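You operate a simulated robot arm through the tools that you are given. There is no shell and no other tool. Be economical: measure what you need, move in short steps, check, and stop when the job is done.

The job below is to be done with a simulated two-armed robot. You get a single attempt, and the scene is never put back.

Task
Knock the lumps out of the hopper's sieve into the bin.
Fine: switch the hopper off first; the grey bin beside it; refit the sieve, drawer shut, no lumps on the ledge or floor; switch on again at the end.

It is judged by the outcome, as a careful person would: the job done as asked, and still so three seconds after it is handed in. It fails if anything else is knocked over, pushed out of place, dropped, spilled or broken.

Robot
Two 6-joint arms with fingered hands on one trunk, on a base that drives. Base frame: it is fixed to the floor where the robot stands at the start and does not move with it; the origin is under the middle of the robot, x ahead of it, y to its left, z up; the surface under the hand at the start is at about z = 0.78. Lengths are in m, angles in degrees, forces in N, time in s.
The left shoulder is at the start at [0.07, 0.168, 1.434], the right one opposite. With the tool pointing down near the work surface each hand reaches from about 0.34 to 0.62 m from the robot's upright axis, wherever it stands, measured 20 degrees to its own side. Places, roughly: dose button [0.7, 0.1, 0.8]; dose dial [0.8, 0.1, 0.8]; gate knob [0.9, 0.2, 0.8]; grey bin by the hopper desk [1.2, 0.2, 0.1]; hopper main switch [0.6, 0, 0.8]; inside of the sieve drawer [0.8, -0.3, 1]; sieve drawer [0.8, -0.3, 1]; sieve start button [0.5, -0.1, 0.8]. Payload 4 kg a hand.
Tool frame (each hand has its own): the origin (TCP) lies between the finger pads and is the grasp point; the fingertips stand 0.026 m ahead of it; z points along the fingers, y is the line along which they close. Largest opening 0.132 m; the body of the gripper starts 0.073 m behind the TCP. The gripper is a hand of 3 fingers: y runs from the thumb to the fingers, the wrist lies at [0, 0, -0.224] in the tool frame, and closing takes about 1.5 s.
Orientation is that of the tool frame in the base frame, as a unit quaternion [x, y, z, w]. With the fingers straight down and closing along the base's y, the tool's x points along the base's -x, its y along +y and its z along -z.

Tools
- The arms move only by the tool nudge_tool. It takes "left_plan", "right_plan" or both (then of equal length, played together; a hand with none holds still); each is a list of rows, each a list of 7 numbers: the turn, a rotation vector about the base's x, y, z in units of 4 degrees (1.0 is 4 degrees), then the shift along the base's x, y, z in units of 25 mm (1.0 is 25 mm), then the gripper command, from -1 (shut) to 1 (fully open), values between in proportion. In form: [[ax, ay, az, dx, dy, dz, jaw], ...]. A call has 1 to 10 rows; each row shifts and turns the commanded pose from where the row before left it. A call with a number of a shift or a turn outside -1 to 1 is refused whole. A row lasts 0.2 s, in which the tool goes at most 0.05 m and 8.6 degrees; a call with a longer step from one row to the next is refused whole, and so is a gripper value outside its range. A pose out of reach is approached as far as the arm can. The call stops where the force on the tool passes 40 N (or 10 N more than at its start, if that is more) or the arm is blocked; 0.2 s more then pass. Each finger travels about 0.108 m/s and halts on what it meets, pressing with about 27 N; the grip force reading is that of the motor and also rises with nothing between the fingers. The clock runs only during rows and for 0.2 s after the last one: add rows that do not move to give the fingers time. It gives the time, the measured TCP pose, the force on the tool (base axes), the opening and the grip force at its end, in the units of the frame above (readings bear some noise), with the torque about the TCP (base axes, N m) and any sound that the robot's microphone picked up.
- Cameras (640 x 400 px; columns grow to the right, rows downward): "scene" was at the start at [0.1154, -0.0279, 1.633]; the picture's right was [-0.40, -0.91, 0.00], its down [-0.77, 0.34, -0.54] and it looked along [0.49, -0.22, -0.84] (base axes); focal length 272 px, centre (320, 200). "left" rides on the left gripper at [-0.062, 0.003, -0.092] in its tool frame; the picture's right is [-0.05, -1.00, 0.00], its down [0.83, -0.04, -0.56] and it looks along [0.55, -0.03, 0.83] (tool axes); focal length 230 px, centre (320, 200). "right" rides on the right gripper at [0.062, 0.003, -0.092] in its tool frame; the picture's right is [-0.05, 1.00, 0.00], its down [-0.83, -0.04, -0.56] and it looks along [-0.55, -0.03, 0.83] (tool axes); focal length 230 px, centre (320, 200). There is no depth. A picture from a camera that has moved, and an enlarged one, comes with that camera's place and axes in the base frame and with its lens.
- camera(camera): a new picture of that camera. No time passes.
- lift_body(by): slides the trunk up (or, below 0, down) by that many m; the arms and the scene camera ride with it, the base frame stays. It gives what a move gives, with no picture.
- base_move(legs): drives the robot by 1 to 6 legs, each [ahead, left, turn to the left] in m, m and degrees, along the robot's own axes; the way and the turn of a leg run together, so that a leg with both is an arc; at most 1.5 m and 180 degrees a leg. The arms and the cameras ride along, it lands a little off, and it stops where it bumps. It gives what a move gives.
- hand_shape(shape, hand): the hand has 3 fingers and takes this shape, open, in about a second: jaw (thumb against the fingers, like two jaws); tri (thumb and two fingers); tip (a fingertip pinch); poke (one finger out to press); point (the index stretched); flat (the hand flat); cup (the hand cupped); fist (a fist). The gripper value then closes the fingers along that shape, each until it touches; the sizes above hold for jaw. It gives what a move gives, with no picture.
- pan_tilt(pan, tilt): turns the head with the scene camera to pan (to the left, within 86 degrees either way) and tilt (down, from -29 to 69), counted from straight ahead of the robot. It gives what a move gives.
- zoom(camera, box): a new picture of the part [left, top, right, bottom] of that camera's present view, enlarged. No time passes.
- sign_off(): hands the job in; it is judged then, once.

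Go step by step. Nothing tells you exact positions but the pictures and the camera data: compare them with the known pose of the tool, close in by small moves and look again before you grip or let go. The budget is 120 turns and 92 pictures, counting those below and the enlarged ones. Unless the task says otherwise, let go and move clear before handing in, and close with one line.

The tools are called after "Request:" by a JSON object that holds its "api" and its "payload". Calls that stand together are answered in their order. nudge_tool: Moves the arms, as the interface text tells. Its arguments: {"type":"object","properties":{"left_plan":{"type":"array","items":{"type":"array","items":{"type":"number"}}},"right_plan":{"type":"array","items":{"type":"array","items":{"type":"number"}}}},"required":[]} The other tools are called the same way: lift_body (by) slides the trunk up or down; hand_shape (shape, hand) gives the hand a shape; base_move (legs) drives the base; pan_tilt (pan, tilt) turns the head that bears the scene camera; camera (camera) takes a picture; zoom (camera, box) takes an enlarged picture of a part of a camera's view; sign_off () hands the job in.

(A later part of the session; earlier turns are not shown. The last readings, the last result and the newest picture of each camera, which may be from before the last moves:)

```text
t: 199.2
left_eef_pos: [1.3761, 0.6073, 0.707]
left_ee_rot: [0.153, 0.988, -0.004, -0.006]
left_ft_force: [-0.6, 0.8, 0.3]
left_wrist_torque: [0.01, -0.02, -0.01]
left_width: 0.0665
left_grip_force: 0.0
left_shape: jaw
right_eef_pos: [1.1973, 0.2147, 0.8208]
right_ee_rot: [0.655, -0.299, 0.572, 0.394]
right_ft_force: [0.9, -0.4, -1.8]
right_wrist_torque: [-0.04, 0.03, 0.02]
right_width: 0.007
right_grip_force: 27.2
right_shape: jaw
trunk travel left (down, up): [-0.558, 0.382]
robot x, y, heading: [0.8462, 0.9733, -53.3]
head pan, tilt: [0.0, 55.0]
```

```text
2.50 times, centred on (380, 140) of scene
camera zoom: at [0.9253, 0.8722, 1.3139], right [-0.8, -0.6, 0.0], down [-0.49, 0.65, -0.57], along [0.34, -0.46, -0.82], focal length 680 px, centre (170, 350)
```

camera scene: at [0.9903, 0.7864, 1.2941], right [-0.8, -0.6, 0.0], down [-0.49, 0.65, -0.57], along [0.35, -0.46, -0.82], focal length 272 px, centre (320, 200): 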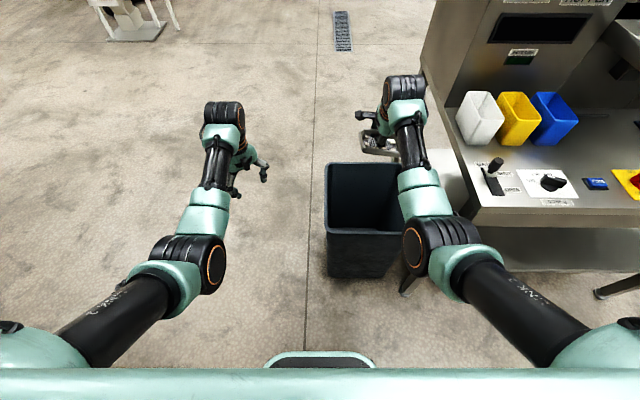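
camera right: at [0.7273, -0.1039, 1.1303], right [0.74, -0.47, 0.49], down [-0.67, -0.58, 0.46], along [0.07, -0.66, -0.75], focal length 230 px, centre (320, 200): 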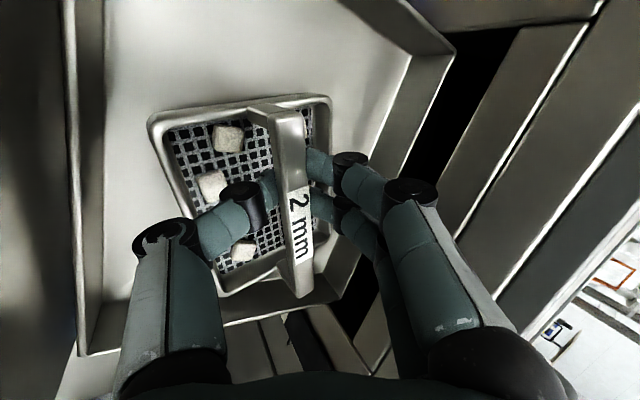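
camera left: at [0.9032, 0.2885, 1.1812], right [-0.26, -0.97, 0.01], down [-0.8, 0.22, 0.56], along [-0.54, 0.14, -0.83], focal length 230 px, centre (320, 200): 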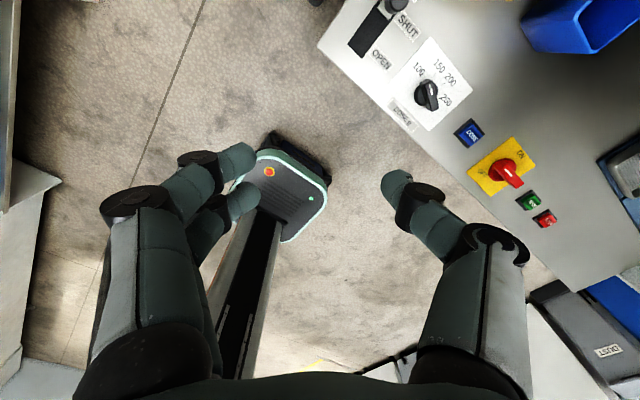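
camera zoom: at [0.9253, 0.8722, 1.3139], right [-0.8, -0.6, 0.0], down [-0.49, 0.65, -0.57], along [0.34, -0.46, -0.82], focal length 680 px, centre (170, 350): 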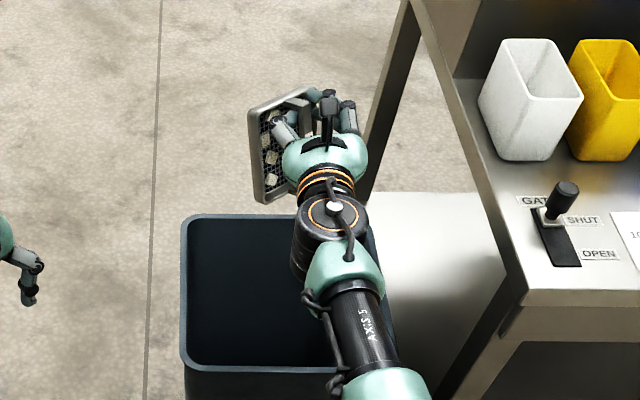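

The loose strap grip keeps letting the sieve swing upright with the lumps stuck on. A clamp across the sieve's two outer walls would be truly firm, so I'll go back to the drawer pose to lay it down and re-grip that way.

Request:
{"api": "nudge_tool", "payload": {"right_plan": [[-0.6, 0.8, 0, 0, 0, 0, -1], [-0.6, 0.8, 0, 0, 0, 0, -1], [-0.6, 0.8, 0, 0, 0, 0, -1], [-0.6, 0.8, 0, 0, 0, 0, -1], [-0.6, 0.8, 0, 0, 0, 0, -1], [-0.6, 0.8, 0, 0, 0, 0, -1], [-0.6, 0.8, 0, 0, 0, 0, -1], [-0.6, 0.8, 0, 0, 0, 0, -1], [-0.6, 0.8, 0, 0, 0, 0, -1], [-0.6, 0.8, 0, 0, 0, 0, -1]]}}

Request:
{"api": "nudge_tool", "payload": {"right_plan": [[-0.6, 0.8, 0, 0, 0, 0, -1], [-0.6, 0.8, 0, 0, 0, 0, -1], [-0.6, 0.8, 0, 0, 0, 0, -1], [-0.6, 0.8, 0, 0, 0, 0, -1], [-0.6, 0.8, 0, 0, 0, 0, -1], [-0.6, 0.8, 0, 0, 0, 0, -1], [-0.6, 0.8, 0, 0, 0, 0, -1], [-0.6, 0.8, 0, 0, 0, 0, -1], [-0.6, 0.8, 0, 0, 0, 0, -1], [-0.6, 0.8, 0, 0, 0, 0, -1]]}}

Request:
{"api": "nudge_tool", "payload": {"right_plan": [[0.8, 0.6, 0, 0, 0, 0, -1], [0.8, 0.6, 0, 0, 0, 0, -1], [0.8, 0.6, 0, 0, 0, 0, -1], [0.8, 0.6, 0, 0, 0, 0, -1], [0.8, 0.6, 0, 0, 0, 0, -1], [0.8, 0.6, 0, 0, 0, 0, -1], [0.8, 0.6, 0, 0, 0, 0, -1], [0.8, 0.6, 0, 0, 0, 0, -1], [0.8, 0.6, 0, 0, 0, 0, -1], [0.8, 0.6, 0, 0, 0, 0, -1]]}}

Request:
{"api": "nudge_tool", "payload": {"right_plan": [[0.8, 0.6, 0, 0, 0, 0, -1], [0.8, 0.6, 0, 0, 0, 0, -1], [0.8, 0.6, 0, 0, 0, 0, -1], [0.8, 0.6, 0, 0, 0, 0, -1], [0.8, 0.6, 0, 0, 0, 0, -1]]}}

Request:
{"api": "lift_body", "payload": {"by": 0.38}}

```text
t: 201.4
left_eef_pos: [1.3761, 0.607, 0.7076]
left_ee_rot: [0.152, 0.988, -0.004, -0.006]
left_ft_force: [0.5, -0.1, 0.0]
left_wrist_torque: [-0.01, 0.0, 0.05]
left_width: 0.0664
left_grip_force: 0.0
left_shape: jaw
right_eef_pos: [1.1976, 0.2126, 0.8195]
right_ee_rot: [0.689, -0.054, 0.422, 0.587]
right_ft_force: [-0.3, 0.3, -2.3]
right_wrist_torque: [-0.03, -0.01, 0.02]
right_width: 0.0068
right_grip_force: 26.6
right_shape: jaw
trunk travel left (down, up): [-0.558, 0.382]
robot x, y, heading: [0.8497, 0.9724, -53.1]
head pan, tilt: [0.0, 55.0]
```

```text
t: 203.6
left_eef_pos: [1.3766, 0.6074, 0.7082]
left_ee_rot: [0.153, 0.988, -0.003, -0.006]
left_ft_force: [0.5, 0.5, 0.5]
left_wrist_torque: [0.01, 0.0, 0.0]
left_width: 0.0665
left_grip_force: 0.0
left_shape: jaw
right_eef_pos: [1.1982, 0.2139, 0.8201]
right_ee_rot: [0.642, 0.197, 0.218, 0.708]
right_ft_force: [-0.3, 0.5, -2.5]
right_wrist_torque: [0.01, -0.04, 0.01]
right_width: 0.0071
right_grip_force: 26.9
right_shape: jaw
trunk travel left (down, up): [-0.558, 0.382]
robot x, y, heading: [0.8476, 0.9691, -53.2]
head pan, tilt: [0.0, 55.0]
```

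```text
t: 205.8
left_eef_pos: [1.3754, 0.6068, 0.7085]
left_ee_rot: [0.153, 0.988, -0.004, -0.005]
left_ft_force: [-0.1, 0.0, 0.6]
left_wrist_torque: [0.0, -0.01, 0.01]
left_width: 0.0668
left_grip_force: 0.1
left_shape: jaw
right_eef_pos: [1.1857, 0.2025, 0.8237]
right_ee_rot: [0.79, 0.225, 0.132, 0.554]
right_ft_force: [0.8, 0.2, -2.6]
right_wrist_torque: [-0.06, -0.05, 0.01]
right_width: 0.0072
right_grip_force: 26.5
right_shape: jaw
right hand out of reach, approached as far as the arm can: row 3, 5, 7
trunk travel left (down, up): [-0.558, 0.382]
robot x, y, heading: [0.8478, 0.9733, -53.1]
head pan, tilt: [0.0, 55.0]
```

```text
t: 207.0
left_eef_pos: [1.3761, 0.6078, 0.709]
left_ee_rot: [0.153, 0.988, -0.003, -0.005]
left_ft_force: [0.6, -0.2, 0.6]
left_wrist_torque: [0.01, -0.01, 0.0]
left_width: 0.0666
left_grip_force: 0.0
left_shape: jaw
right_eef_pos: [1.185, 0.2021, 0.825]
right_ee_rot: [0.869, 0.261, 0.078, 0.413]
right_ft_force: [0.2, 0.2, -1.2]
right_wrist_torque: [-0.07, -0.02, -0.02]
right_width: 0.0071
right_grip_force: 27.8
right_shape: jaw
trunk travel left (down, up): [-0.558, 0.382]
robot x, y, heading: [0.8476, 0.9718, -53.0]
head pan, tilt: [0.0, 55.0]
```

```text
t: 210.7
left_eef_pos: [1.3763, 0.6088, 1.0882]
left_ee_rot: [0.153, 0.988, -0.004, -0.005]
left_ft_force: [0.1, 0.2, 0.0]
left_wrist_torque: [-0.01, 0.0, -0.01]
left_width: 0.0666
left_grip_force: 0.1
left_shape: jaw
right_eef_pos: [1.1849, 0.2016, 1.2029]
right_ee_rot: [0.869, 0.262, 0.078, 0.413]
right_ft_force: [-0.6, -0.3, -1.3]
right_wrist_torque: [-0.08, -0.02, -0.03]
right_width: 0.0074
right_grip_force: 27.1
right_shape: jaw
trunk travel left (down, up): [-0.938, 0.002]
robot x, y, heading: [0.8483, 0.9693, -53.0]
head pan, tilt: [0.0, 55.0]
```

Request:
{"api": "nudge_tool", "payload": {"right_plan": [[0.83, 0.31, 0.22, -0.32, 0.43, -0.23, -1], [0.83, 0.31, 0.22, -0.32, 0.43, -0.23, -1], [0.83, 0.31, 0.22, -0.32, 0.43, -0.23, -1], [0.83, 0.31, 0.22, -0.32, 0.43, -0.23, -1], [0.83, 0.31, 0.22, -0.32, 0.43, -0.23, -1], [0.83, 0.31, 0.22, -0.32, 0.43, -0.23, -1], [0, 0, 0, 0, 0, 0, -1]]}}

Request:
{"api": "base_move", "payload": {"legs": [[-0.1, 0, 0], [0, -0.3, 0], [0, -0.28, 0]]}}

```text
t: 212.3
left_eef_pos: [1.3761, 0.6073, 1.0877]
left_ee_rot: [0.153, 0.988, -0.004, -0.007]
left_ft_force: [-0.4, 0.1, -0.7]
left_wrist_torque: [0.01, 0.02, 0.02]
left_width: 0.0667
left_grip_force: 0.1
left_shape: jaw
right_eef_pos: [1.1392, 0.2665, 1.171]
right_ee_rot: [0.918, 0.31, 0.085, 0.234]
right_ft_force: [-0.5, 0.8, -1.7]
right_wrist_torque: [-0.1, -0.06, -0.01]
right_width: 0.0073
right_grip_force: 26.7
right_shape: jaw
trunk travel left (down, up): [-0.938, 0.002]
robot x, y, heading: [0.8465, 0.9707, -53.0]
head pan, tilt: [0.0, 55.0]
```

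```text
t: 216.6
left_eef_pos: [0.8589, 0.3449, 1.0872]
left_ee_rot: [0.152, 0.988, -0.004, -0.006]
left_ft_force: [-1.2, 0.0, 0.1]
left_wrist_torque: [-0.01, 0.02, 0.01]
left_width: 0.0667
left_grip_force: 0.0
left_shape: jaw
right_eef_pos: [0.6203, 0.0039, 1.17]
right_ee_rot: [0.917, 0.311, 0.085, 0.235]
right_ft_force: [-0.1, -0.3, -2.8]
right_wrist_torque: [-0.07, -0.02, 0.0]
right_width: 0.0073
right_grip_force: 26.6
right_shape: jaw
trunk travel left (down, up): [-0.938, 0.002]
robot x, y, heading: [0.3295, 0.7051, -52.9]
head pan, tilt: [0.0, 55.0]
```

Request:
{"api": "base_move", "payload": {"legs": [[0.2, 0, 0]]}}

Request:
{"api": "nudge_tool", "payload": {"right_plan": [[0, 0, 0, 0, 0, -0.7, -1], [0, 0, 0, 0, 0, -0.7, -1], [0, 0, 0, 0, 0, -0.7, -1], [0, 0, 0, 0, 0, -0.7, -1], [0, 0, 0, 0, 0, -0.7, -1], [0, 0, 0, 0, 0, -0.7, -1], [0, 0, 0, 0, 0, -0.5, -1], [0, 0, 0, 0, 0, 0, -1]]}}

Request:
{"api": "camera", "payload": {"camera": "right"}}

```text
t: 218.2
left_eef_pos: [0.9732, 0.1896, 1.0908]
left_ee_rot: [0.152, 0.988, -0.004, -0.004]
left_ft_force: [-0.2, -0.5, 1.6]
left_wrist_torque: [0.0, -0.05, -0.01]
left_width: 0.0668
left_grip_force: 0.0
left_shape: jaw
right_eef_pos: [0.7356, -0.1525, 1.1718]
right_ee_rot: [0.917, 0.311, 0.086, 0.237]
right_ft_force: [-1.2, 1.6, -1.1]
right_wrist_torque: [-0.11, -0.1, -0.02]
right_width: 0.007
right_grip_force: 27.2
right_shape: jaw
trunk travel left (down, up): [-0.938, 0.002]
robot x, y, heading: [0.4477, 0.5481, -52.9]
head pan, tilt: [0.0, 55.0]
```

```text
t: 220.0
left_eef_pos: [0.9758, 0.1869, 1.0892]
left_ee_rot: [0.151, 0.988, -0.004, -0.005]
left_ft_force: [0.6, 0.0, -0.1]
left_wrist_torque: [0.0, -0.02, 0.03]
left_width: 0.0666
left_grip_force: 0.1
left_shape: jaw
right_eef_pos: [0.7391, -0.1541, 1.0537]
right_ee_rot: [0.917, 0.31, 0.086, 0.235]
right_ft_force: [-0.5, 0.5, -1.3]
right_wrist_torque: [-0.03, -0.02, -0.03]
right_width: 0.0069
right_grip_force: 26.9
right_shape: jaw
trunk travel left (down, up): [-0.938, 0.002]
robot x, y, heading: [0.4522, 0.5475, -52.9]
head pan, tilt: [0.0, 55.0]
```

```text
4 pictures are left
camera right: at [0.7616, -0.0837, 1.1351], right [0.49, -0.73, 0.48], down [-0.85, -0.27, 0.46], along [-0.2, -0.63, -0.75], focal length 230 px, centre (320, 200)
```

right: 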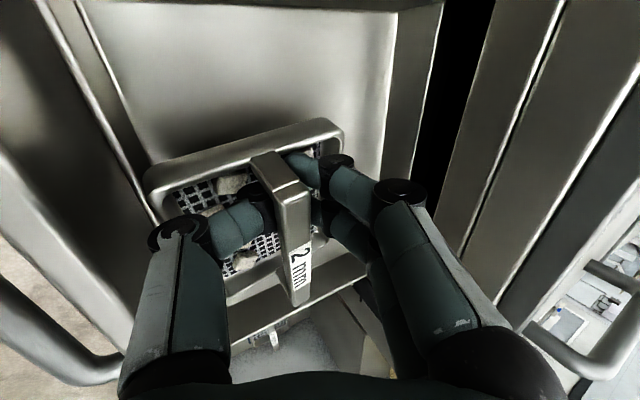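

The sieve is back down in the drawer and roughly aligned; I take its centre at D ≈ 0.55, L ≈ 0.47 and its size at about 11 cm. I'll release the strap, rise clear and turn the hand to point straight down with the jaw along the desk, wide open.

Request:
{"api": "nudge_tool", "payload": {"right_plan": [[0, 0, 0, 0, 0, -0.3, -1], [0, 0, 0, 0, 0, 0, -0.1], [0, 0, 0, 0, 0, 0, -0.1], [0, 0, 0, 0, 0, 0, -0.1], [0, 0, 0, 0, 0, 0, -0.1], [0, 0, 0, -0.2, 0.27, 0.7, -0.1], [0, 0, 0, -0.2, 0.27, 0.7, -0.1], [0, 0, 0, -0.2, 0.27, 0.7, -0.1], [0, 0, 0, -0.2, 0.27, 0.7, -0.1], [0, 0, 0, 0, 0, 0.7, -0.1]]}}

Request:
{"api": "base_move", "payload": {"legs": [[0.08, 0, 0]]}}

Request:
{"api": "nudge_tool", "payload": {"right_plan": [[0.8, 0.6, 0, -0.23, 0.13, 0, 1], [0.8, 0.6, 0, -0.23, 0.13, 0, 1], [0.8, 0.6, 0, -0.23, 0.13, 0, 1], [0.8, 0.6, 0, -0.23, 0.13, 0, 1], [0.8, 0.6, 0, -0.23, 0.13, 0, 1], [0.8, 0.6, 0, -0.23, 0.13, 0, 1], [0.8, 0.6, 0, -0.23, 0.13, 0, 1], [0, 0, 1, -0.23, 0.13, 0, 1], [0, 0, 1, -0.23, 0.13, 0, 1], [0, 0, 1, -0.23, 0.13, 0, 1]]}}

Request:
{"api": "nudge_tool", "payload": {"right_plan": [[0, 0, 1, 0, 0, 0, 1], [0, 0, 1, 0, 0, 0, 1], [0, 0, 1, 0, 0, 0, 1], [0, 0, 1, 0, 0, 0, 1], [0, 0, 1, 0, 0, 0, 1], [0, 0, 1, 0, 0, 0, 1], [0, 0, 1, 0, 0, 0, 1], [0, 0, 1, 0, 0, 0, 1], [0, 0, 1, 0, 0, 0, 1], [0, 0, 1, 0, 0, 0, 1]]}}

Request:
{"api": "nudge_tool", "payload": {"right_plan": [[0, 0, 1, 0, 0, 0, 1], [0, 0, 1, 0, 0, 0, 1], [0, 0, 1, 0, 0, 0, 1], [0, 0, 1, 0, 0, 0, 1], [0, 0, 1, 0, 0, 0, 1], [0, 0, 1, 0, 0, 0, 1], [0, 0, 1, 0, 0, 0, 1], [0, 0, 1, 0, 0, 0, 1], [0, 0, 1, 0, 0, 0, 1], [0, 0, 0, 0, 0, 0, 1]]}}

```text
t: 222.2
left_eef_pos: [0.9762, 0.1876, 1.0881]
left_ee_rot: [0.151, 0.989, -0.004, -0.005]
left_ft_force: [0.3, -0.5, 0.4]
left_wrist_torque: [0.0, 0.01, -0.01]
left_width: 0.0667
left_grip_force: 0.0
left_shape: jaw
right_eef_pos: [0.7197, -0.1277, 1.1335]
right_ee_rot: [0.917, 0.311, 0.085, 0.235]
right_ft_force: [0.0, 0.2, 0.6]
right_wrist_torque: [-0.01, -0.05, 0.0]
right_width: 0.0591
right_grip_force: 0.0
right_shape: jaw
trunk travel left (down, up): [-0.938, 0.002]
robot x, y, heading: [0.4489, 0.5507, -53.0]
head pan, tilt: [0.0, 55.0]
```

```text
t: 223.3
left_eef_pos: [1.0233, 0.1229, 1.0896]
left_ee_rot: [0.153, 0.988, -0.005, -0.004]
left_ft_force: [-0.1, 0.2, 0.2]
left_wrist_torque: [0.02, 0.0, -0.01]
left_width: 0.0666
left_grip_force: 0.1
left_shape: jaw
right_eef_pos: [0.7656, -0.1902, 1.1349]
right_ee_rot: [0.917, 0.31, 0.086, 0.235]
right_ft_force: [-0.3, -1.2, 0.3]
right_wrist_torque: [0.0, -0.02, -0.02]
right_width: 0.0591
right_grip_force: 0.0
right_shape: jaw
trunk travel left (down, up): [-0.938, 0.002]
robot x, y, heading: [0.4902, 0.4823, -53.1]
head pan, tilt: [0.0, 55.0]
```

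```text
t: 225.5
left_eef_pos: [1.0236, 0.1216, 1.0865]
left_ee_rot: [0.153, 0.988, -0.003, -0.006]
left_ft_force: [-0.3, 0.4, 0.3]
left_wrist_torque: [0.03, 0.02, -0.02]
left_width: 0.0667
left_grip_force: 0.0
left_shape: jaw
right_eef_pos: [0.7076, -0.1597, 1.1312]
right_ee_rot: [0.909, 0.416, 0.009, 0.001]
right_ft_force: [0.2, 0.1, 0.2]
right_wrist_torque: [0.0, -0.02, -0.01]
right_width: 0.1317
right_grip_force: 0.1
right_shape: jaw
trunk travel left (down, up): [-0.938, 0.002]
robot x, y, heading: [0.4967, 0.4828, -52.9]
head pan, tilt: [0.0, 55.0]
```

```text
t: 227.7
left_eef_pos: [1.0241, 0.1233, 1.0885]
left_ee_rot: [0.152, 0.988, -0.004, -0.006]
left_ft_force: [-0.8, 0.5, 0.9]
left_wrist_torque: [0.03, 0.0, 0.02]
left_width: 0.0667
left_grip_force: 0.0
left_shape: jaw
right_eef_pos: [0.7085, -0.1593, 1.1326]
right_ee_rot: [0.711, 0.703, 0.011, 0.0]
right_ft_force: [-0.2, 0.3, 0.4]
right_wrist_torque: [0.01, -0.01, 0.0]
right_width: 0.1317
right_grip_force: 0.1
right_shape: jaw
trunk travel left (down, up): [-0.938, 0.002]
robot x, y, heading: [0.4946, 0.4865, -53.0]
head pan, tilt: [0.0, 55.0]
```

```text
t: 229.9
left_eef_pos: [1.0231, 0.1221, 1.0877]
left_ee_rot: [0.152, 0.988, -0.004, -0.006]
left_ft_force: [-0.2, -0.2, 0.5]
left_wrist_torque: [0.03, 0.01, -0.02]
left_width: 0.0667
left_grip_force: 0.2
left_shape: jaw
right_eef_pos: [0.7077, -0.16, 1.1328]
right_ee_rot: [0.46, 0.888, 0.011, -0.003]
right_ft_force: [-0.5, 0.2, -0.3]
right_wrist_torque: [0.01, -0.02, 0.03]
right_width: 0.1321
right_grip_force: 0.1
right_shape: jaw
trunk travel left (down, up): [-0.938, 0.002]
robot x, y, heading: [0.4948, 0.4831, -53.0]
head pan, tilt: [0.0, 55.0]
```

The hand points down, jaw fully open along the desk. I'll check the alignment with one picture.

Request:
{"api": "camera", "payload": {"camera": "right"}}

```text
3 pictures are left
camera right: at [0.6753, -0.1098, 1.2254], right [0.85, 0.53, 0.01], down [0.44, -0.72, 0.54], along [0.3, -0.45, -0.84], focal length 230 px, centre (320, 200)
```

right: 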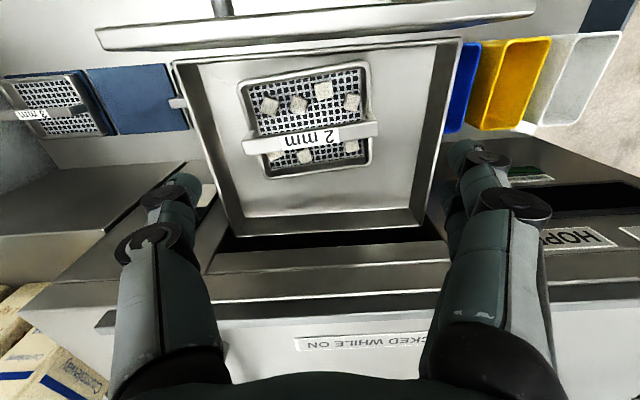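

The sieve is centred between the fingers to within a centimetre, with the lumps all still on it. I'll make the small correction, descend and clamp its two side walls.

Request:
{"api": "nudge_tool", "payload": {"right_plan": [[0, 0, 1, -0.3, 0.08, -0.87, 1], [0, 0, 0, 0, 0, -0.87, 1], [0, 0, 0, 0, 0, -0.87, 1], [0, 0, 0, 0, 0, -0.87, 1], [0, 0, 0, 0, 0, -0.87, 1], [0, 0, 0, 0, 0, -0.87, 1], [0, 0, 0, 0, 0, 0, 1]]}}

Request:
{"api": "nudge_tool", "payload": {"right_plan": [[0, 0, 0, 0, 0, 0, -1], [0, 0, 0, 0, 0, 0, -1], [0, 0, 0, 0, 0, 0, -1], [0, 0, 0, 0, 0, 0, -1], [0, 0, 0, 0, 0, 0, -1]]}}

```text
t: 231.5
left_eef_pos: [1.0242, 0.1232, 1.0881]
left_ee_rot: [0.153, 0.988, -0.005, -0.005]
left_ft_force: [-0.2, -0.1, 0.8]
left_wrist_torque: [-0.02, -0.06, -0.01]
left_width: 0.0664
left_grip_force: 0.1
left_shape: jaw
right_eef_pos: [0.7027, -0.1563, 1.0039]
right_ee_rot: [0.43, 0.903, 0.01, -0.002]
right_ft_force: [0.9, 0.4, 8.2]
right_wrist_torque: [-0.25, 0.15, -0.01]
right_width: 0.132
right_grip_force: 0.1
right_shape: jaw
trunk travel left (down, up): [-0.938, 0.002]
robot x, y, heading: [0.4953, 0.4834, -52.9]
head pan, tilt: [0.0, 55.0]
```

```text
t: 232.7
left_eef_pos: [1.0234, 0.1237, 1.0896]
left_ee_rot: [0.152, 0.988, -0.005, -0.005]
left_ft_force: [0.8, -0.1, -0.5]
left_wrist_torque: [0.03, 0.01, -0.01]
left_width: 0.0666
left_grip_force: 0.1
left_shape: jaw
right_eef_pos: [0.7011, -0.1559, 1.0053]
right_ee_rot: [0.429, 0.903, 0.01, -0.003]
right_ft_force: [-0.2, -1.7, 17.9]
right_wrist_torque: [0.16, -0.33, -0.09]
right_width: 0.1116
right_grip_force: 27.2
right_shape: jaw
trunk travel left (down, up): [-0.938, 0.002]
robot x, y, heading: [0.4986, 0.4858, -52.8]
head pan, tilt: [0.0, 55.0]
```

That is a solid clamp (11 cm across the walls). I'll lift, carry it to the bin and lower.

Request:
{"api": "nudge_tool", "payload": {"right_plan": [[0, 0, 0, 0, 0, 0.6, -1], [0, 0, 0, 0, 0, 0.6, -1], [0, 0, 0, 0, 0, 0.6, -1], [0, 0, 0, 0, 0, 0.6, -1], [0, 0, 0, 0, 0, 0.6, -1], [0, 0, 0, 0, 0, 0.6, -1], [0, 0, 0, 0, 0, 0.6, -1], [0, 0, 0, 0, 0, 0.6, -1], [0, 0, 0, 0, 0, 0.6, -1], [0, 0, 0, 0, 0, 0.6, -1]]}}

Request:
{"api": "base_move", "payload": {"legs": [[-0.25, 0, 0]]}}

Request:
{"api": "base_move", "payload": {"legs": [[0, 0.31, 0], [0, 0.32, 0]]}}

Request:
{"api": "base_move", "payload": {"legs": [[0.2, 0, 0]]}}

Request:
{"api": "lift_body", "payload": {"by": -0.38}}

```text
t: 234.9
left_eef_pos: [1.0239, 0.1225, 1.0881]
left_ee_rot: [0.152, 0.988, -0.003, -0.006]
left_ft_force: [0.5, 1.0, -0.3]
left_wrist_torque: [0.03, 0.02, 0.04]
left_width: 0.0666
left_grip_force: 0.0
left_shape: jaw
right_eef_pos: [0.7002, -0.1573, 1.1515]
right_ee_rot: [0.429, 0.903, 0.011, -0.004]
right_ft_force: [-0.4, 0.0, -1.1]
right_wrist_torque: [0.01, 0.01, 0.02]
right_width: 0.1115
right_grip_force: 26.4
right_shape: jaw
trunk travel left (down, up): [-0.938, 0.002]
robot x, y, heading: [0.4963, 0.4831, -52.8]
head pan, tilt: [0.0, 55.0]
```

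```text
t: 236.8
left_eef_pos: [0.8702, 0.3281, 1.085]
left_ee_rot: [0.151, 0.989, -0.003, -0.006]
left_ft_force: [-0.8, -0.5, 0.7]
left_wrist_torque: [-0.01, -0.01, -0.02]
left_width: 0.0667
left_grip_force: 0.1
left_shape: jaw
right_eef_pos: [0.5462, 0.0474, 1.1493]
right_ee_rot: [0.428, 0.904, 0.012, -0.005]
right_ft_force: [0.2, -0.6, -1.9]
right_wrist_torque: [0.04, 0.02, 0.03]
right_width: 0.1114
right_grip_force: 27.2
right_shape: jaw
trunk travel left (down, up): [-0.938, 0.002]
robot x, y, heading: [0.341, 0.69, -52.5]
head pan, tilt: [0.0, 55.0]
```

```text
t: 240.6
left_eef_pos: [1.3718, 0.7105, 1.089]
left_ee_rot: [0.154, 0.988, -0.003, -0.005]
left_ft_force: [-1.0, -0.4, 0.9]
left_wrist_torque: [0.02, -0.01, 0.01]
left_width: 0.0666
left_grip_force: 0.0
left_shape: jaw
right_eef_pos: [1.0473, 0.4322, 1.1509]
right_ee_rot: [0.43, 0.903, 0.011, -0.003]
right_ft_force: [-0.4, 0.2, -1.8]
right_wrist_torque: [0.04, -0.01, -0.02]
right_width: 0.1115
right_grip_force: 26.4
right_shape: jaw
trunk travel left (down, up): [-0.938, 0.002]
robot x, y, heading: [0.8469, 1.0772, -53.2]
head pan, tilt: [0.0, 55.0]
```

```text
t: 242.2
left_eef_pos: [1.4937, 0.5547, 1.0894]
left_ee_rot: [0.153, 0.988, -0.005, -0.005]
left_ft_force: [-0.2, 0.5, 0.1]
left_wrist_torque: [-0.02, -0.04, 0.01]
left_width: 0.0665
left_grip_force: 0.1
left_shape: jaw
right_eef_pos: [1.1702, 0.2746, 1.1533]
right_ee_rot: [0.429, 0.903, 0.009, -0.002]
right_ft_force: [-0.1, 0.6, -1.0]
right_wrist_torque: [0.01, -0.02, -0.06]
right_width: 0.1115
right_grip_force: 26.7
right_shape: jaw
trunk travel left (down, up): [-0.938, 0.002]
robot x, y, heading: [0.9694, 0.9118, -53.0]
head pan, tilt: [0.0, 55.0]
```

```text
t: 245.9
left_eef_pos: [1.4952, 0.5507, 0.7081]
left_ee_rot: [0.152, 0.988, -0.003, -0.007]
left_ft_force: [0.8, -0.4, 0.0]
left_wrist_torque: [0.02, -0.01, 0.01]
left_width: 0.0665
left_grip_force: 0.0
left_shape: jaw
right_eef_pos: [1.1717, 0.2708, 0.7699]
right_ee_rot: [0.43, 0.903, 0.01, -0.003]
right_ft_force: [-0.1, -1.2, -1.8]
right_wrist_torque: [0.0, 0.0, 0.02]
right_width: 0.1114
right_grip_force: 27.5
right_shape: jaw
trunk travel left (down, up): [-0.558, 0.382]
robot x, y, heading: [0.9678, 0.9134, -53.0]
head pan, tilt: [0.0, 55.0]
```

Request:
{"api": "nudge_tool", "payload": {"right_plan": [[-0.777, -0.631, 0, 0.17, -0.22, 0, -1], [-0.777, -0.631, 0, 0.17, -0.22, 0, -1], [-0.777, -0.631, 0, 0.17, -0.22, 0, -1], [-0.777, -0.631, 0, 0.17, -0.22, 0, -1], [-0.777, -0.631, 0, 0.17, -0.22, 0, -1], [-0.777, -0.631, 0, 0.17, -0.22, 0, -1], [-0.777, -0.631, 0, 0.17, -0.22, 0, -1], [-0.777, -0.631, 0, 0.17, -0.22, 0, -1], [-0.777, -0.631, 0, 0.17, -0.22, 0, -1], [-0.777, -0.631, 0, 0.17, -0.22, 0, -1]]}}

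Request:
{"api": "nudge_tool", "payload": {"right_plan": [[-0.777, -0.631, 0, 0, 0, 0, -1], [-0.777, -0.631, 0, 0, 0, 0, -1], [-0.777, -0.631, 0, 0, 0, 0, -1], [-0.777, -0.631, 0, 0, 0, 0, -1], [-0.777, -0.631, 0, 0, 0, 0, -1], [-0.777, -0.631, 0, 0, 0, 0, -1], [-0.777, -0.631, 0, 0, 0, 0, -1], [-0.777, -0.631, 0, 0, 0, 0.2, -1], [-0.777, -0.631, 0, 0, 0, 0.2, -1], [-0.777, -0.631, 0, 0, 0, 0.2, -1]]}}

Request:
{"api": "nudge_tool", "payload": {"right_plan": [[-0.777, -0.631, 0, 0, 0, 0.3, -1], [-0.777, -0.631, 0, 0, 0, 0.3, -1], [-0.777, -0.631, 0, 0, 0, 0.3, -1], [-0.777, -0.631, 0, 0, 0, 0.3, -1], [-0.777, -0.631, 0, 0, 0, 0.3, -1], [-0.777, -0.631, 0, 0, 0, 0.3, -1], [-0.777, -0.631, 0, 0, 0, 0.3, -1], [-0.777, -0.631, 0, 0, 0, 0.3, -1], [-0.777, -0.631, 0, 0, 0, 0, -1], [-0.777, -0.631, 0, 0, 0, 0, -1]]}}

```text
t: 248.1
left_eef_pos: [1.4942, 0.5519, 0.7088]
left_ee_rot: [0.154, 0.988, -0.004, -0.006]
left_ft_force: [-0.3, 0.2, -0.3]
left_wrist_torque: [0.01, 0.02, 0.0]
left_width: 0.0671
left_grip_force: 0.0
left_shape: jaw
right_eef_pos: [1.2134, 0.216, 0.771]
right_ee_rot: [0.402, 0.852, -0.138, 0.306]
right_ft_force: [0.9, 0.4, -1.8]
right_wrist_torque: [0.01, -0.01, 0.0]
right_width: 0.1114
right_grip_force: 27.2
right_shape: jaw
trunk travel left (down, up): [-0.558, 0.382]
robot x, y, heading: [0.969, 0.9153, -53.0]
head pan, tilt: [0.0, 55.0]
```

```text
t: 250.3
left_eef_pos: [1.4951, 0.5507, 0.7075]
left_ee_rot: [0.153, 0.988, -0.004, -0.006]
left_ft_force: [0.1, 0.9, 0.3]
left_wrist_torque: [0.0, -0.01, 0.01]
left_width: 0.0664
left_grip_force: 0.0
left_shape: jaw
right_eef_pos: [1.2134, 0.2169, 0.7846]
right_ee_rot: [0.327, 0.697, -0.27, 0.578]
right_ft_force: [-0.5, -0.1, -1.3]
right_wrist_torque: [0.02, 0.01, 0.01]
right_width: 0.1113
right_grip_force: 27.1
right_shape: jaw
trunk travel left (down, up): [-0.558, 0.382]
robot x, y, heading: [0.9714, 0.9131, -53.1]
head pan, tilt: [0.0, 55.0]
```

```text
t: 252.5
left_eef_pos: [1.4955, 0.5511, 0.7079]
left_ee_rot: [0.152, 0.988, -0.004, -0.005]
left_ft_force: [-0.6, 0.3, 0.2]
left_wrist_torque: [0.01, -0.03, -0.01]
left_width: 0.0669
left_grip_force: 0.0
left_shape: jaw
right_eef_pos: [1.2143, 0.2356, 0.875]
right_ee_rot: [0.265, 0.58, -0.324, 0.699]
right_ft_force: [0.2, 0.6, -1.2]
right_wrist_torque: [0.0, -0.01, -0.02]
right_width: 0.1113
right_grip_force: 27.4
right_shape: jaw
right hand out of reach, approached as far as the arm can: row 4, 5, 6, 7, 8, 9, 10
trunk travel left (down, up): [-0.558, 0.382]
robot x, y, heading: [0.967, 0.9121, -53.1]
head pan, tilt: [0.0, 55.0]
```

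The sieve is held rigidly and is now just past vertical. I'll pitch it further while easing the hand slightly left and down to stay within reach.

Request:
{"api": "nudge_tool", "payload": {"right_plan": [[-0.777, -0.631, 0, 0.12, 0.05, -0.2, -1], [-0.777, -0.631, 0, 0.12, 0.05, -0.2, -1], [-0.777, -0.631, 0, 0.12, 0.05, -0.2, -1], [-0.777, -0.631, 0, 0.12, 0.05, -0.2, -1], [-0.777, -0.631, 0, 0.12, 0.05, -0.2, -1], [-0.777, -0.631, 0, 0.12, 0.05, 0, -1], [-0.777, -0.631, 0, 0.12, 0.05, 0, -1], [-0.777, -0.631, 0, 0.12, 0.05, 0, -1], [-0.777, -0.631, 0, 0, 0, 0, -1], [-0.777, -0.631, 0, 0, 0, 0, -1]]}}

```text
t: 254.7
left_eef_pos: [1.4949, 0.5501, 0.7076]
left_ee_rot: [0.153, 0.988, -0.004, -0.006]
left_ft_force: [0.0, 0.1, 0.2]
left_wrist_torque: [-0.01, -0.01, -0.04]
left_width: 0.0663
left_grip_force: 0.1
left_shape: jaw
right_eef_pos: [1.2129, 0.2423, 0.9019]
right_ee_rot: [0.257, 0.561, -0.332, 0.713]
right_ft_force: [-1.1, 1.1, -1.5]
right_wrist_torque: [0.01, 0.02, 0.0]
right_width: 0.1113
right_grip_force: 26.9
right_shape: jaw
right hand out of reach, approached as far as the arm can: row 1, 2, 3, 4, 5, 6, 7, 8, 9, 10
trunk travel left (down, up): [-0.558, 0.382]
robot x, y, heading: [0.9723, 0.9143, -52.9]
head pan, tilt: [0.0, 55.0]
```

Request:
{"api": "nudge_tool", "payload": {"right_plan": [[0, 0, 0, 0.4, -0.4, -0.8, -1], [0, 0, 0, 0.4, -0.4, -0.8, -1], [0, 0, 0, 0.4, -0.4, -0.8, -1], [0, 0, 0, 0.4, -0.4, -0.8, -1], [0, 0, 0, 0.4, -0.4, -0.8, -1], [0, 0, 0, 0, 0, 0, -1]]}}

Request:
{"api": "nudge_tool", "payload": {"right_plan": [[-0.777, -0.631, 0, 0, 0, 0.2, -1], [-0.777, -0.631, 0, 0, 0, 0.2, -1], [-0.777, -0.631, 0, 0, 0, 0.2, -1], [-0.777, -0.631, 0, 0, 0, 0.3, -1], [-0.777, -0.631, 0, 0, 0, 0.3, -1], [-0.777, -0.631, 0, 0, 0, 0.3, -1], [-0.777, -0.631, 0, 0, 0, 0.3, -1], [-0.777, -0.631, 0, 0, 0, 0.3, -1], [-0.777, -0.631, 0, 0, 0, 0.3, -1], [-0.777, -0.631, 0, 0, 0, 0.3, -1]]}}

```text
t: 256.1
left_eef_pos: [1.4961, 0.5513, 0.7084]
left_ee_rot: [0.153, 0.988, -0.004, -0.007]
left_ft_force: [1.1, 0.2, -0.8]
left_wrist_torque: [0.0, 0.03, 0.0]
left_width: 0.0669
left_grip_force: 0.1
left_shape: jaw
right_eef_pos: [1.2335, 0.2221, 0.9034]
right_ee_rot: [0.26, 0.568, -0.329, 0.709]
right_ft_force: [-0.4, 0.1, -0.8]
right_wrist_torque: [0.0, -0.02, -0.02]
right_width: 0.1116
right_grip_force: 27.1
right_shape: jaw
right hand out of reach, approached as far as the arm can: row 1, 2, 3, 4, 5
trunk travel left (down, up): [-0.558, 0.382]
robot x, y, heading: [0.9705, 0.9123, -53.1]
head pan, tilt: [0.0, 55.0]
```

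```text
t: 258.3
left_eef_pos: [1.4969, 0.5496, 0.7078]
left_ee_rot: [0.153, 0.988, -0.004, -0.006]
left_ft_force: [-0.3, 0.0, -0.6]
left_wrist_torque: [-0.01, -0.01, -0.02]
left_width: 0.0666
left_grip_force: 0.1
left_shape: jaw
right_eef_pos: [1.1947, 0.2561, 1.0848]
right_ee_rot: [0.197, 0.434, -0.373, 0.796]
right_ft_force: [0.3, -0.2, -0.9]
right_wrist_torque: [0.0, -0.02, -0.01]
right_width: 0.1113
right_grip_force: 27.0
right_shape: jaw
right hand out of reach, approached as far as the arm can: row 1, 2, 3, 4, 5, 6, 7, 8, 9, 10
trunk travel left (down, up): [-0.558, 0.382]
robot x, y, heading: [0.9702, 0.9109, -52.7]
head pan, tilt: [0.0, 55.0]
```

The sieve is now well past vertical (about 123°). I'll lower the trunk toward the bin and jolt the sieve sharply, then look.

Request:
{"api": "lift_body", "payload": {"by": -0.18}}

Request:
{"api": "nudge_tool", "payload": {"right_plan": [[0, 0, 0, 0.6, -0.8, 1, -1], [0, 0, 0, -0.6, 0.8, -1, -1], [0, 0, 0, 0.6, -0.8, 1, -1], [0, 0, 0, -0.6, 0.8, -1, -1], [0, 0, 0, 0.6, -0.8, 1, -1], [0, 0, 0, -0.6, 0.8, -1, -1], [0, 0, 0, 0.6, -0.8, 1, -1], [0, 0, 0, -0.6, 0.8, -1, -1]]}}

Request:
{"api": "camera", "payload": {"camera": "right"}}

```text
t: 260.3
left_eef_pos: [1.4951, 0.5508, 0.5286]
left_ee_rot: [0.154, 0.988, -0.003, -0.006]
left_ft_force: [-0.3, 0.2, 0.0]
left_wrist_torque: [0.0, 0.0, -0.01]
left_width: 0.0666
left_grip_force: 0.0
left_shape: jaw
right_eef_pos: [1.1935, 0.2568, 0.9056]
right_ee_rot: [0.198, 0.434, -0.374, 0.795]
right_ft_force: [0.2, -0.2, -1.8]
right_wrist_torque: [0.02, -0.01, 0.0]
right_width: 0.1113
right_grip_force: 26.7
right_shape: jaw
trunk travel left (down, up): [-0.378, 0.562]
robot x, y, heading: [0.9687, 0.9125, -53.0]
head pan, tilt: [0.0, 55.0]
```

```text
t: 262.1
left_eef_pos: [1.4958, 0.5514, 0.5281]
left_ee_rot: [0.153, 0.988, -0.004, -0.005]
left_ft_force: [0.7, -0.7, 0.2]
left_wrist_torque: [0.01, 0.03, -0.01]
left_width: 0.0667
left_grip_force: 0.1
left_shape: jaw
right_eef_pos: [1.1949, 0.2594, 0.9062]
right_ee_rot: [0.198, 0.434, -0.375, 0.795]
right_ft_force: [-0.5, 0.6, -0.4]
right_wrist_torque: [0.02, 0.0, 0.0]
right_width: 0.1115
right_grip_force: 27.6
right_shape: jaw
trunk travel left (down, up): [-0.378, 0.562]
robot x, y, heading: [0.9712, 0.9139, -53.0]
head pan, tilt: [0.0, 55.0]
```

```text
2 pictures are left
camera right: at [1.1684, 0.2947, 0.8036], right [0.75, 0.66, 0.03], down [-0.62, 0.68, 0.39], along [0.24, -0.32, 0.92], focal length 230 px, centre (320, 200)
```

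right: 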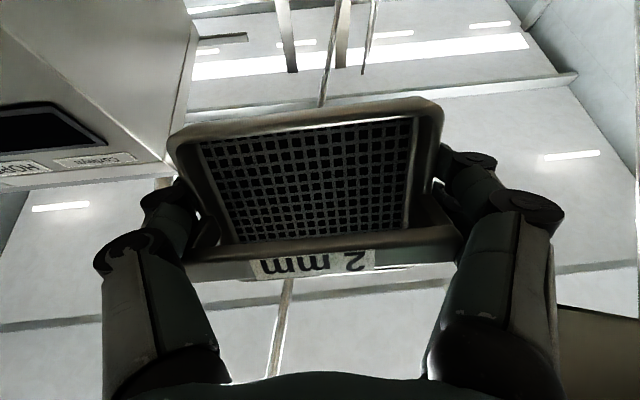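

The mesh is clear: the lumps have dropped. Now I'll bring the sieve level again over the bin.

Request:
{"api": "lift_body", "payload": {"by": 0.18}}

Request:
{"api": "nudge_tool", "payload": {"right_plan": [[0.777, 0.631, 0, 0, 0, -0.4, -1], [0.777, 0.631, 0, 0, 0, -0.4, -1], [0.777, 0.631, 0, 0, 0, -0.4, -1], [0.777, 0.631, 0, 0, 0, -0.4, -1], [0.777, 0.631, 0, 0, 0, -0.4, -1], [0.777, 0.631, 0, 0, 0, -0.4, -1], [0.777, 0.631, 0, 0, 0, -0.4, -1], [0.777, 0.631, 0, 0, 0, -0.4, -1], [0.777, 0.631, 0, 0, 0, -0.4, -1], [0.777, 0.631, 0, 0, 0, -0.4, -1]]}}

Request:
{"api": "nudge_tool", "payload": {"right_plan": [[0.777, 0.631, 0, 0, 0, -0.4, -1], [0.777, 0.631, 0, 0, 0, -0.4, -1], [0.777, 0.631, 0, 0, 0, -0.4, -1], [0.777, 0.631, 0, 0, 0, -0.4, -1], [0.777, 0.631, 0, 0, 0, -0.4, -1], [0.777, 0.631, 0, 0, 0, -0.4, -1], [0.777, 0.631, 0, 0, 0, -0.4, -1], [0.777, 0.631, 0, 0, 0, -0.4, -1], [0.777, 0.631, 0, 0, 0, -0.4, -1], [0.777, 0.631, 0, 0, 0, -0.4, -1]]}}

Request:
{"api": "nudge_tool", "payload": {"right_plan": [[0.777, 0.631, 0, 0, 0, -0.2, -1], [0.777, 0.631, 0, 0, 0, -0.2, -1], [0.777, 0.631, 0, 0, 0, -0.2, -1], [0.777, 0.631, 0, 0, 0, -0.2, -1], [0.777, 0.631, 0, 0, 0, -0.2, -1], [0.777, 0.631, 0, 0, 0, 0, -1], [0.777, 0.631, 0, 0, 0, 0, -1], [0.777, 0.631, 0, 0, 0, 0, -1], [0.777, 0.631, 0, 0, 0, 0, -1], [0.777, 0.631, 0, 0, 0, 0, -1]]}}

```text
t: 264.1
left_eef_pos: [1.4956, 0.5494, 0.7077]
left_ee_rot: [0.153, 0.988, -0.003, -0.006]
left_ft_force: [0.1, 0.0, 0.3]
left_wrist_torque: [0.0, -0.02, 0.03]
left_width: 0.0669
left_grip_force: 0.0
left_shape: jaw
right_eef_pos: [1.1954, 0.2591, 1.084]
right_ee_rot: [0.198, 0.435, -0.374, 0.795]
right_ft_force: [0.1, 0.7, -2.4]
right_wrist_torque: [0.03, 0.0, 0.0]
right_width: 0.1117
right_grip_force: 26.7
right_shape: jaw
trunk travel left (down, up): [-0.558, 0.382]
robot x, y, heading: [0.9695, 0.9132, -52.9]
head pan, tilt: [0.0, 55.0]
```

```text
t: 266.3
left_eef_pos: [1.496, 0.5515, 0.7076]
left_ee_rot: [0.153, 0.988, -0.004, -0.005]
left_ft_force: [-0.4, -0.3, -0.5]
left_wrist_torque: [-0.02, -0.02, -0.05]
left_width: 0.0667
left_grip_force: 0.1
left_shape: jaw
right_eef_pos: [1.2011, 0.2655, 1.007]
right_ee_rot: [0.286, 0.647, -0.286, 0.647]
right_ft_force: [0.2, 0.3, -1.9]
right_wrist_torque: [0.02, 0.01, -0.02]
right_width: 0.1115
right_grip_force: 27.1
right_shape: jaw
right hand out of reach, approached as far as the arm can: row 1, 2, 3
trunk travel left (down, up): [-0.558, 0.382]
robot x, y, heading: [0.9683, 0.9148, -53.2]
head pan, tilt: [0.0, 55.0]
```

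```text
t: 268.5
left_eef_pos: [1.4964, 0.5513, 0.708]
left_ee_rot: [0.152, 0.988, -0.003, -0.005]
left_ft_force: [-0.3, -0.6, -0.4]
left_wrist_torque: [-0.01, 0.02, 0.0]
left_width: 0.0664
left_grip_force: 0.1
left_shape: jaw
right_eef_pos: [1.1999, 0.2653, 0.9072]
right_ee_rot: [0.379, 0.823, -0.16, 0.392]
right_ft_force: [-0.1, -0.1, -1.4]
right_wrist_torque: [0.02, 0.01, 0.02]
right_width: 0.1113
right_grip_force: 26.8
right_shape: jaw
trunk travel left (down, up): [-0.558, 0.382]
robot x, y, heading: [0.9681, 0.911, -52.9]
head pan, tilt: [0.0, 55.0]
```

```text
t: 270.7
left_eef_pos: [1.4955, 0.5507, 0.7072]
left_ee_rot: [0.153, 0.988, -0.003, -0.005]
left_ft_force: [0.6, -0.7, -0.6]
left_wrist_torque: [-0.01, 0.04, 0.01]
left_width: 0.0667
left_grip_force: 0.0
left_shape: jaw
right_eef_pos: [1.2005, 0.2662, 0.8805]
right_ee_rot: [0.426, 0.9, -0.013, 0.09]
right_ft_force: [0.7, 0.2, -2.0]
right_wrist_torque: [0.01, -0.04, -0.01]
right_width: 0.1113
right_grip_force: 27.1
right_shape: jaw
trunk travel left (down, up): [-0.558, 0.382]
robot x, y, heading: [0.9711, 0.9122, -53.1]
head pan, tilt: [0.0, 55.0]
```

Request:
{"api": "nudge_tool", "payload": {"right_plan": [[0.4, 0.33, 0, -0.2, 0.03, -0.88, -1], [0.4, 0.33, 0, -0.2, 0.03, -0.88, -1], [0.4, 0.33, 0, -0.2, 0.03, -0.88, -1], [0.4, 0.33, 0, -0.2, 0.03, -0.88, -1], [0.4, 0.33, 0, -0.2, 0.03, -0.88, -1], [0.3, 0.25, 0, 0, 0, 0, -1], [0, 0, 0, 0, 0, 0, -1]]}}

Request:
{"api": "lift_body", "payload": {"by": 0.38}}

Request:
{"api": "base_move", "payload": {"legs": [[-0.2, 0, 0]]}}

Request:
{"api": "base_move", "payload": {"legs": [[0, -0.31, 0], [0, -0.32, 0]]}}

```text
t: 272.3
left_eef_pos: [1.4957, 0.5514, 0.7086]
left_ee_rot: [0.153, 0.988, -0.003, -0.006]
left_ft_force: [-0.1, 0.5, -0.4]
left_wrist_torque: [0.02, 0.01, 0.01]
left_width: 0.0668
left_grip_force: 0.1
left_shape: jaw
right_eef_pos: [1.1755, 0.268, 0.7721]
right_ee_rot: [0.431, 0.902, 0.031, -0.003]
right_ft_force: [-0.1, -0.7, -1.3]
right_wrist_torque: [0.03, 0.01, 0.01]
right_width: 0.1113
right_grip_force: 26.8
right_shape: jaw
trunk travel left (down, up): [-0.558, 0.382]
robot x, y, heading: [0.9667, 0.9147, -53.0]
head pan, tilt: [0.0, 55.0]
```

```text
t: 275.9
left_eef_pos: [1.4956, 0.5509, 1.0891]
left_ee_rot: [0.153, 0.988, -0.004, -0.006]
left_ft_force: [0.3, -0.1, 0.8]
left_wrist_torque: [-0.02, 0.04, 0.0]
left_width: 0.0665
left_grip_force: 0.0
left_shape: jaw
right_eef_pos: [1.1759, 0.2679, 1.1522]
right_ee_rot: [0.43, 0.902, 0.031, -0.004]
right_ft_force: [1.5, 0.7, -1.6]
right_wrist_torque: [0.04, 0.02, -0.01]
right_width: 0.1114
right_grip_force: 27.4
right_shape: jaw
trunk travel left (down, up): [-0.938, 0.002]
robot x, y, heading: [0.9723, 0.9147, -52.8]
head pan, tilt: [0.0, 55.0]
```

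```text
t: 277.5
left_eef_pos: [1.3779, 0.7051, 1.0853]
left_ee_rot: [0.155, 0.988, -0.002, -0.009]
left_ft_force: [0.2, -0.5, -0.7]
left_wrist_torque: [0.0, 0.01, 0.02]
left_width: 0.0665
left_grip_force: 0.1
left_shape: jaw
right_eef_pos: [1.0582, 0.422, 1.1489]
right_ee_rot: [0.43, 0.902, 0.031, -0.004]
right_ft_force: [-0.4, -0.5, -1.6]
right_wrist_torque: [0.04, 0.0, 0.0]
right_width: 0.1114
right_grip_force: 26.9
right_shape: jaw
trunk travel left (down, up): [-0.938, 0.002]
robot x, y, heading: [0.8502, 1.0725, -53.1]
head pan, tilt: [0.0, 55.0]
```

```text
t: 281.4
left_eef_pos: [0.871, 0.3297, 1.0872]
left_ee_rot: [0.157, 0.988, -0.004, -0.007]
left_ft_force: [0.0, -0.5, 0.2]
left_wrist_torque: [-0.01, 0.03, -0.01]
left_width: 0.0669
left_grip_force: 0.0
left_shape: jaw
right_eef_pos: [0.5511, 0.0507, 1.1527]
right_ee_rot: [0.433, 0.901, 0.03, -0.003]
right_ft_force: [-0.1, 0.4, -2.3]
right_wrist_torque: [0.0, 0.03, 0.0]
right_width: 0.1115
right_grip_force: 26.8
right_shape: jaw
trunk travel left (down, up): [-0.938, 0.002]
robot x, y, heading: [0.3489, 0.697, -53.5]
head pan, tilt: [0.0, 55.0]
```

Request:
{"api": "base_move", "payload": {"legs": [[0.275, 0, 0]]}}

Request:
{"api": "nudge_tool", "payload": {"right_plan": [[-0.5, 0.25, 0, 0, 0, 0, -1], [0, 0, 0, 0, 0, 0, -1]]}}

```text
t: 283.3
left_eef_pos: [1.0325, 0.1172, 1.0895]
left_ee_rot: [0.154, 0.988, -0.005, -0.004]
left_ft_force: [0.0, -0.2, -0.3]
left_wrist_torque: [-0.01, 0.02, 0.0]
left_width: 0.0667
left_grip_force: 0.0
left_shape: jaw
right_eef_pos: [0.7135, -0.1639, 1.1541]
right_ee_rot: [0.43, 0.902, 0.03, -0.002]
right_ft_force: [0.9, 0.3, -1.6]
right_wrist_torque: [-0.02, 0.01, 0.02]
right_width: 0.1113
right_grip_force: 26.8
right_shape: jaw
trunk travel left (down, up): [-0.938, 0.002]
robot x, y, heading: [0.5067, 0.4769, -53.1]
head pan, tilt: [0.0, 55.0]
```

```text
t: 283.9
left_eef_pos: [1.0327, 0.1177, 1.088]
left_ee_rot: [0.154, 0.988, -0.004, -0.005]
left_ft_force: [-0.5, -0.7, -0.1]
left_wrist_torque: [0.01, -0.02, 0.02]
left_width: 0.0663
left_grip_force: 0.1
left_shape: jaw
right_eef_pos: [0.7131, -0.1649, 1.1536]
right_ee_rot: [0.431, 0.902, 0.01, -0.002]
right_ft_force: [0.4, 0.0, -1.2]
right_wrist_torque: [0.0, 0.0, -0.02]
right_width: 0.1114
right_grip_force: 27.4
right_shape: jaw
trunk travel left (down, up): [-0.938, 0.002]
robot x, y, heading: [0.509, 0.4751, -52.9]
head pan, tilt: [0.0, 55.0]
```

Aligned over the drawer. I'll lower the sieve into its place, open and rise.

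Request:
{"api": "nudge_tool", "payload": {"right_plan": [[0, 0, 0, 0, 0, -0.75, -1], [0, 0, 0, 0, 0, -0.75, -1], [0, 0, 0, 0, 0, -0.75, -1], [0, 0, 0, 0, 0, -0.75, -1], [0, 0, 0, 0, 0, -0.75, -1], [0, 0, 0, 0, 0, -0.75, -1], [0, 0, 0, 0, 0, -0.6, -1], [0, 0, 0, 0, 0, -0.6, -1], [0, 0, 0, 0, 0, 0, -1]]}}

Request:
{"api": "nudge_tool", "payload": {"right_plan": [[0, 0, 0, 0, 0, 0, 1], [0, 0, 0, 0, 0, 0, 1], [0, 0, 0, 0, 0, 0, 1], [0, 0, 0, 0, 0, 0.7, 1], [0, 0, 0, 0, 0, 0.8, 1], [0, 0, 0, 0, 0, 0.9, 1], [0, 0, 0, 0, 0, 0.9, 1], [0, 0, 0, 0, 0, 0.9, 1], [0, 0, 0, 0, 0, 0.9, 1], [0, 0, 0, 0, 0, 0, 1]]}}

Request:
{"api": "camera", "payload": {"camera": "right"}}

```text
t: 285.9
left_eef_pos: [1.0342, 0.1143, 1.0877]
left_ee_rot: [0.154, 0.988, -0.003, -0.006]
left_ft_force: [-0.1, 0.8, 0.0]
left_wrist_torque: [-0.03, 0.01, 0.0]
left_width: 0.0667
left_grip_force: 0.1
left_shape: jaw
right_eef_pos: [0.7151, -0.1668, 1.0096]
right_ee_rot: [0.431, 0.902, 0.011, -0.003]
right_ft_force: [-0.6, 0.0, -1.3]
right_wrist_torque: [0.01, 0.02, 0.03]
right_width: 0.1112
right_grip_force: 27.0
right_shape: jaw
trunk travel left (down, up): [-0.938, 0.002]
robot x, y, heading: [0.5065, 0.4797, -53.1]
head pan, tilt: [0.0, 55.0]
```

```text
t: 288.1
left_eef_pos: [1.0347, 0.1162, 1.0889]
left_ee_rot: [0.154, 0.988, -0.004, -0.006]
left_ft_force: [0.2, 0.7, -0.7]
left_wrist_torque: [0.02, 0.0, 0.03]
left_width: 0.0663
left_grip_force: 0.1
left_shape: jaw
right_eef_pos: [0.7137, -0.1654, 1.138]
right_ee_rot: [0.43, 0.903, 0.012, -0.003]
right_ft_force: [-0.4, -0.9, -0.7]
right_wrist_torque: [-0.02, -0.02, 0.02]
right_width: 0.132
right_grip_force: 0.0
right_shape: jaw
trunk travel left (down, up): [-0.938, 0.002]
robot x, y, heading: [0.5051, 0.482, -53.1]
head pan, tilt: [0.0, 55.0]
```

```text
1 pictures are left
camera right: at [0.6774, -0.1181, 1.2305], right [0.81, 0.59, 0.02], down [0.49, -0.69, 0.54], along [0.33, -0.43, -0.84], focal length 230 px, centre (320, 200)
```

right: 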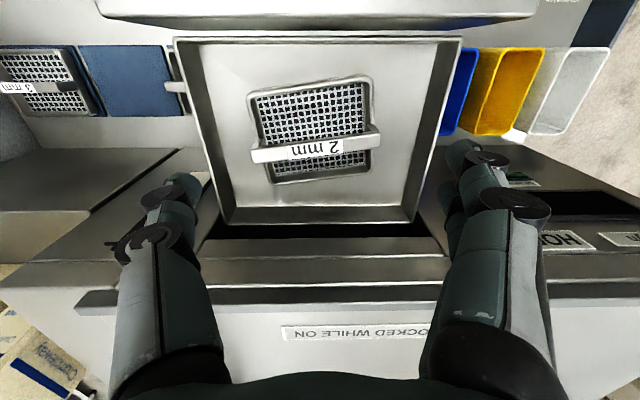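

The sieve is back in the drawer, empty, with no lumps anywhere in the drawer. It sits a few degrees askew, so I'll re-clamp it briefly and straighten it.

Request:
{"api": "nudge_tool", "payload": {"right_plan": [[0, 0, 0, -0.1, 0, -0.85, 1], [0, 0, 0, 0, 0, -0.85, 1], [0, 0, 0, 0, 0, -0.85, 1], [0, 0, 0, 0, 0, -0.85, 1], [0, 0, 0, 0, 0, -0.85, 1], [0, 0, 0, 0, 0, -0.85, 1], [0, 0, 0, 0, 0, 0, -1], [0, 0, 0, 0, 0, 0, -1], [0, 0, 0, 0, 0, 0, -1], [0, 0, 0, 0, 0, 0, -1]]}}

Request:
{"api": "nudge_tool", "payload": {"right_plan": [[0, 0, 0, 0, 0, 0.15, -1], [0, 0, -0.6, 0, 0, 0, -1], [0, 0, -0.6, 0, 0, 0, -1], [0, 0, 0, 0, 0, -0.15, -1], [0, 0, 0, 0, 0, 0, -1]]}}

Request:
{"api": "nudge_tool", "payload": {"right_plan": [[0, 0, 0, 0, 0, 0, 1], [0, 0, 0, 0, 0, 0, 1], [0, 0, 0, 0, 0, 0, 1], [0, 0, 0, 0, 0, 0.8, 1], [0, 0, 0, 0, 0, 0.9, 1], [0, 0, 0, 0, 0, 0.9, 1], [0, 0, 0, 0, 0, 0.9, 1], [0, 0, 0, 0, 0, 0.9, 1], [0, 0, 0, 0, 0, 0.9, 1], [0, 0, 0, 0, 0, 0, 1]]}}

Request:
{"api": "base_move", "payload": {"legs": [[-0.25, 0, 0]]}}

```text
t: 290.3
left_eef_pos: [1.0344, 0.1156, 1.0885]
left_ee_rot: [0.153, 0.988, -0.003, -0.006]
left_ft_force: [-0.4, 0.5, 0.4]
left_wrist_torque: [0.0, -0.01, -0.01]
left_width: 0.0666
left_grip_force: 0.1
left_shape: jaw
right_eef_pos: [0.7119, -0.1645, 1.0119]
right_ee_rot: [0.431, 0.902, 0.012, -0.003]
right_ft_force: [1.3, 0.1, 1.2]
right_wrist_torque: [-0.12, 0.09, 0.03]
right_width: 0.1149
right_grip_force: 26.7
right_shape: jaw
trunk travel left (down, up): [-0.938, 0.002]
robot x, y, heading: [0.5095, 0.4811, -53.2]
head pan, tilt: [0.0, 55.0]
```

```text
t: 291.5
left_eef_pos: [1.0347, 0.1177, 1.0891]
left_ee_rot: [0.154, 0.988, -0.005, -0.005]
left_ft_force: [-0.9, 0.1, 0.0]
left_wrist_torque: [-0.01, 0.0, 0.04]
left_width: 0.0663
left_grip_force: 0.0
left_shape: jaw
right_eef_pos: [0.7119, -0.1656, 1.0105]
right_ee_rot: [0.468, 0.883, 0.011, -0.002]
right_ft_force: [0.4, 0.5, 5.7]
right_wrist_torque: [-0.15, 0.09, -0.01]
right_width: 0.1144
right_grip_force: 27.0
right_shape: jaw
trunk travel left (down, up): [-0.938, 0.002]
robot x, y, heading: [0.5093, 0.4782, -53.0]
head pan, tilt: [0.0, 55.0]
```

```text
t: 293.7
left_eef_pos: [1.0332, 0.1152, 1.0881]
left_ee_rot: [0.154, 0.988, -0.004, -0.006]
left_ft_force: [0.1, 0.7, -0.2]
left_wrist_torque: [-0.02, 0.01, 0.01]
left_width: 0.0668
left_grip_force: 0.1
left_shape: jaw
right_eef_pos: [0.7122, -0.1685, 1.1417]
right_ee_rot: [0.468, 0.884, 0.012, -0.002]
right_ft_force: [-1.1, 0.0, 0.6]
right_wrist_torque: [0.01, -0.01, -0.03]
right_width: 0.1322
right_grip_force: 0.1
right_shape: jaw
trunk travel left (down, up): [-0.938, 0.002]
robot x, y, heading: [0.5116, 0.4821, -53.2]
head pan, tilt: [0.0, 55.0]
```

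```text
t: 295.5
left_eef_pos: [0.8833, 0.3183, 1.0858]
left_ee_rot: [0.153, 0.988, -0.003, -0.006]
left_ft_force: [0.2, -0.3, -0.6]
left_wrist_torque: [0.01, 0.04, 0.04]
left_width: 0.0666
left_grip_force: 0.1
left_shape: jaw
right_eef_pos: [0.5627, 0.0338, 1.1392]
right_ee_rot: [0.467, 0.884, 0.012, -0.004]
right_ft_force: [-0.2, 0.9, -0.3]
right_wrist_torque: [0.01, 0.04, 0.01]
right_width: 0.1322
right_grip_force: 0.1
right_shape: jaw
trunk travel left (down, up): [-0.938, 0.002]
robot x, y, heading: [0.3579, 0.6814, -53.0]
head pan, tilt: [0.0, 55.0]
```

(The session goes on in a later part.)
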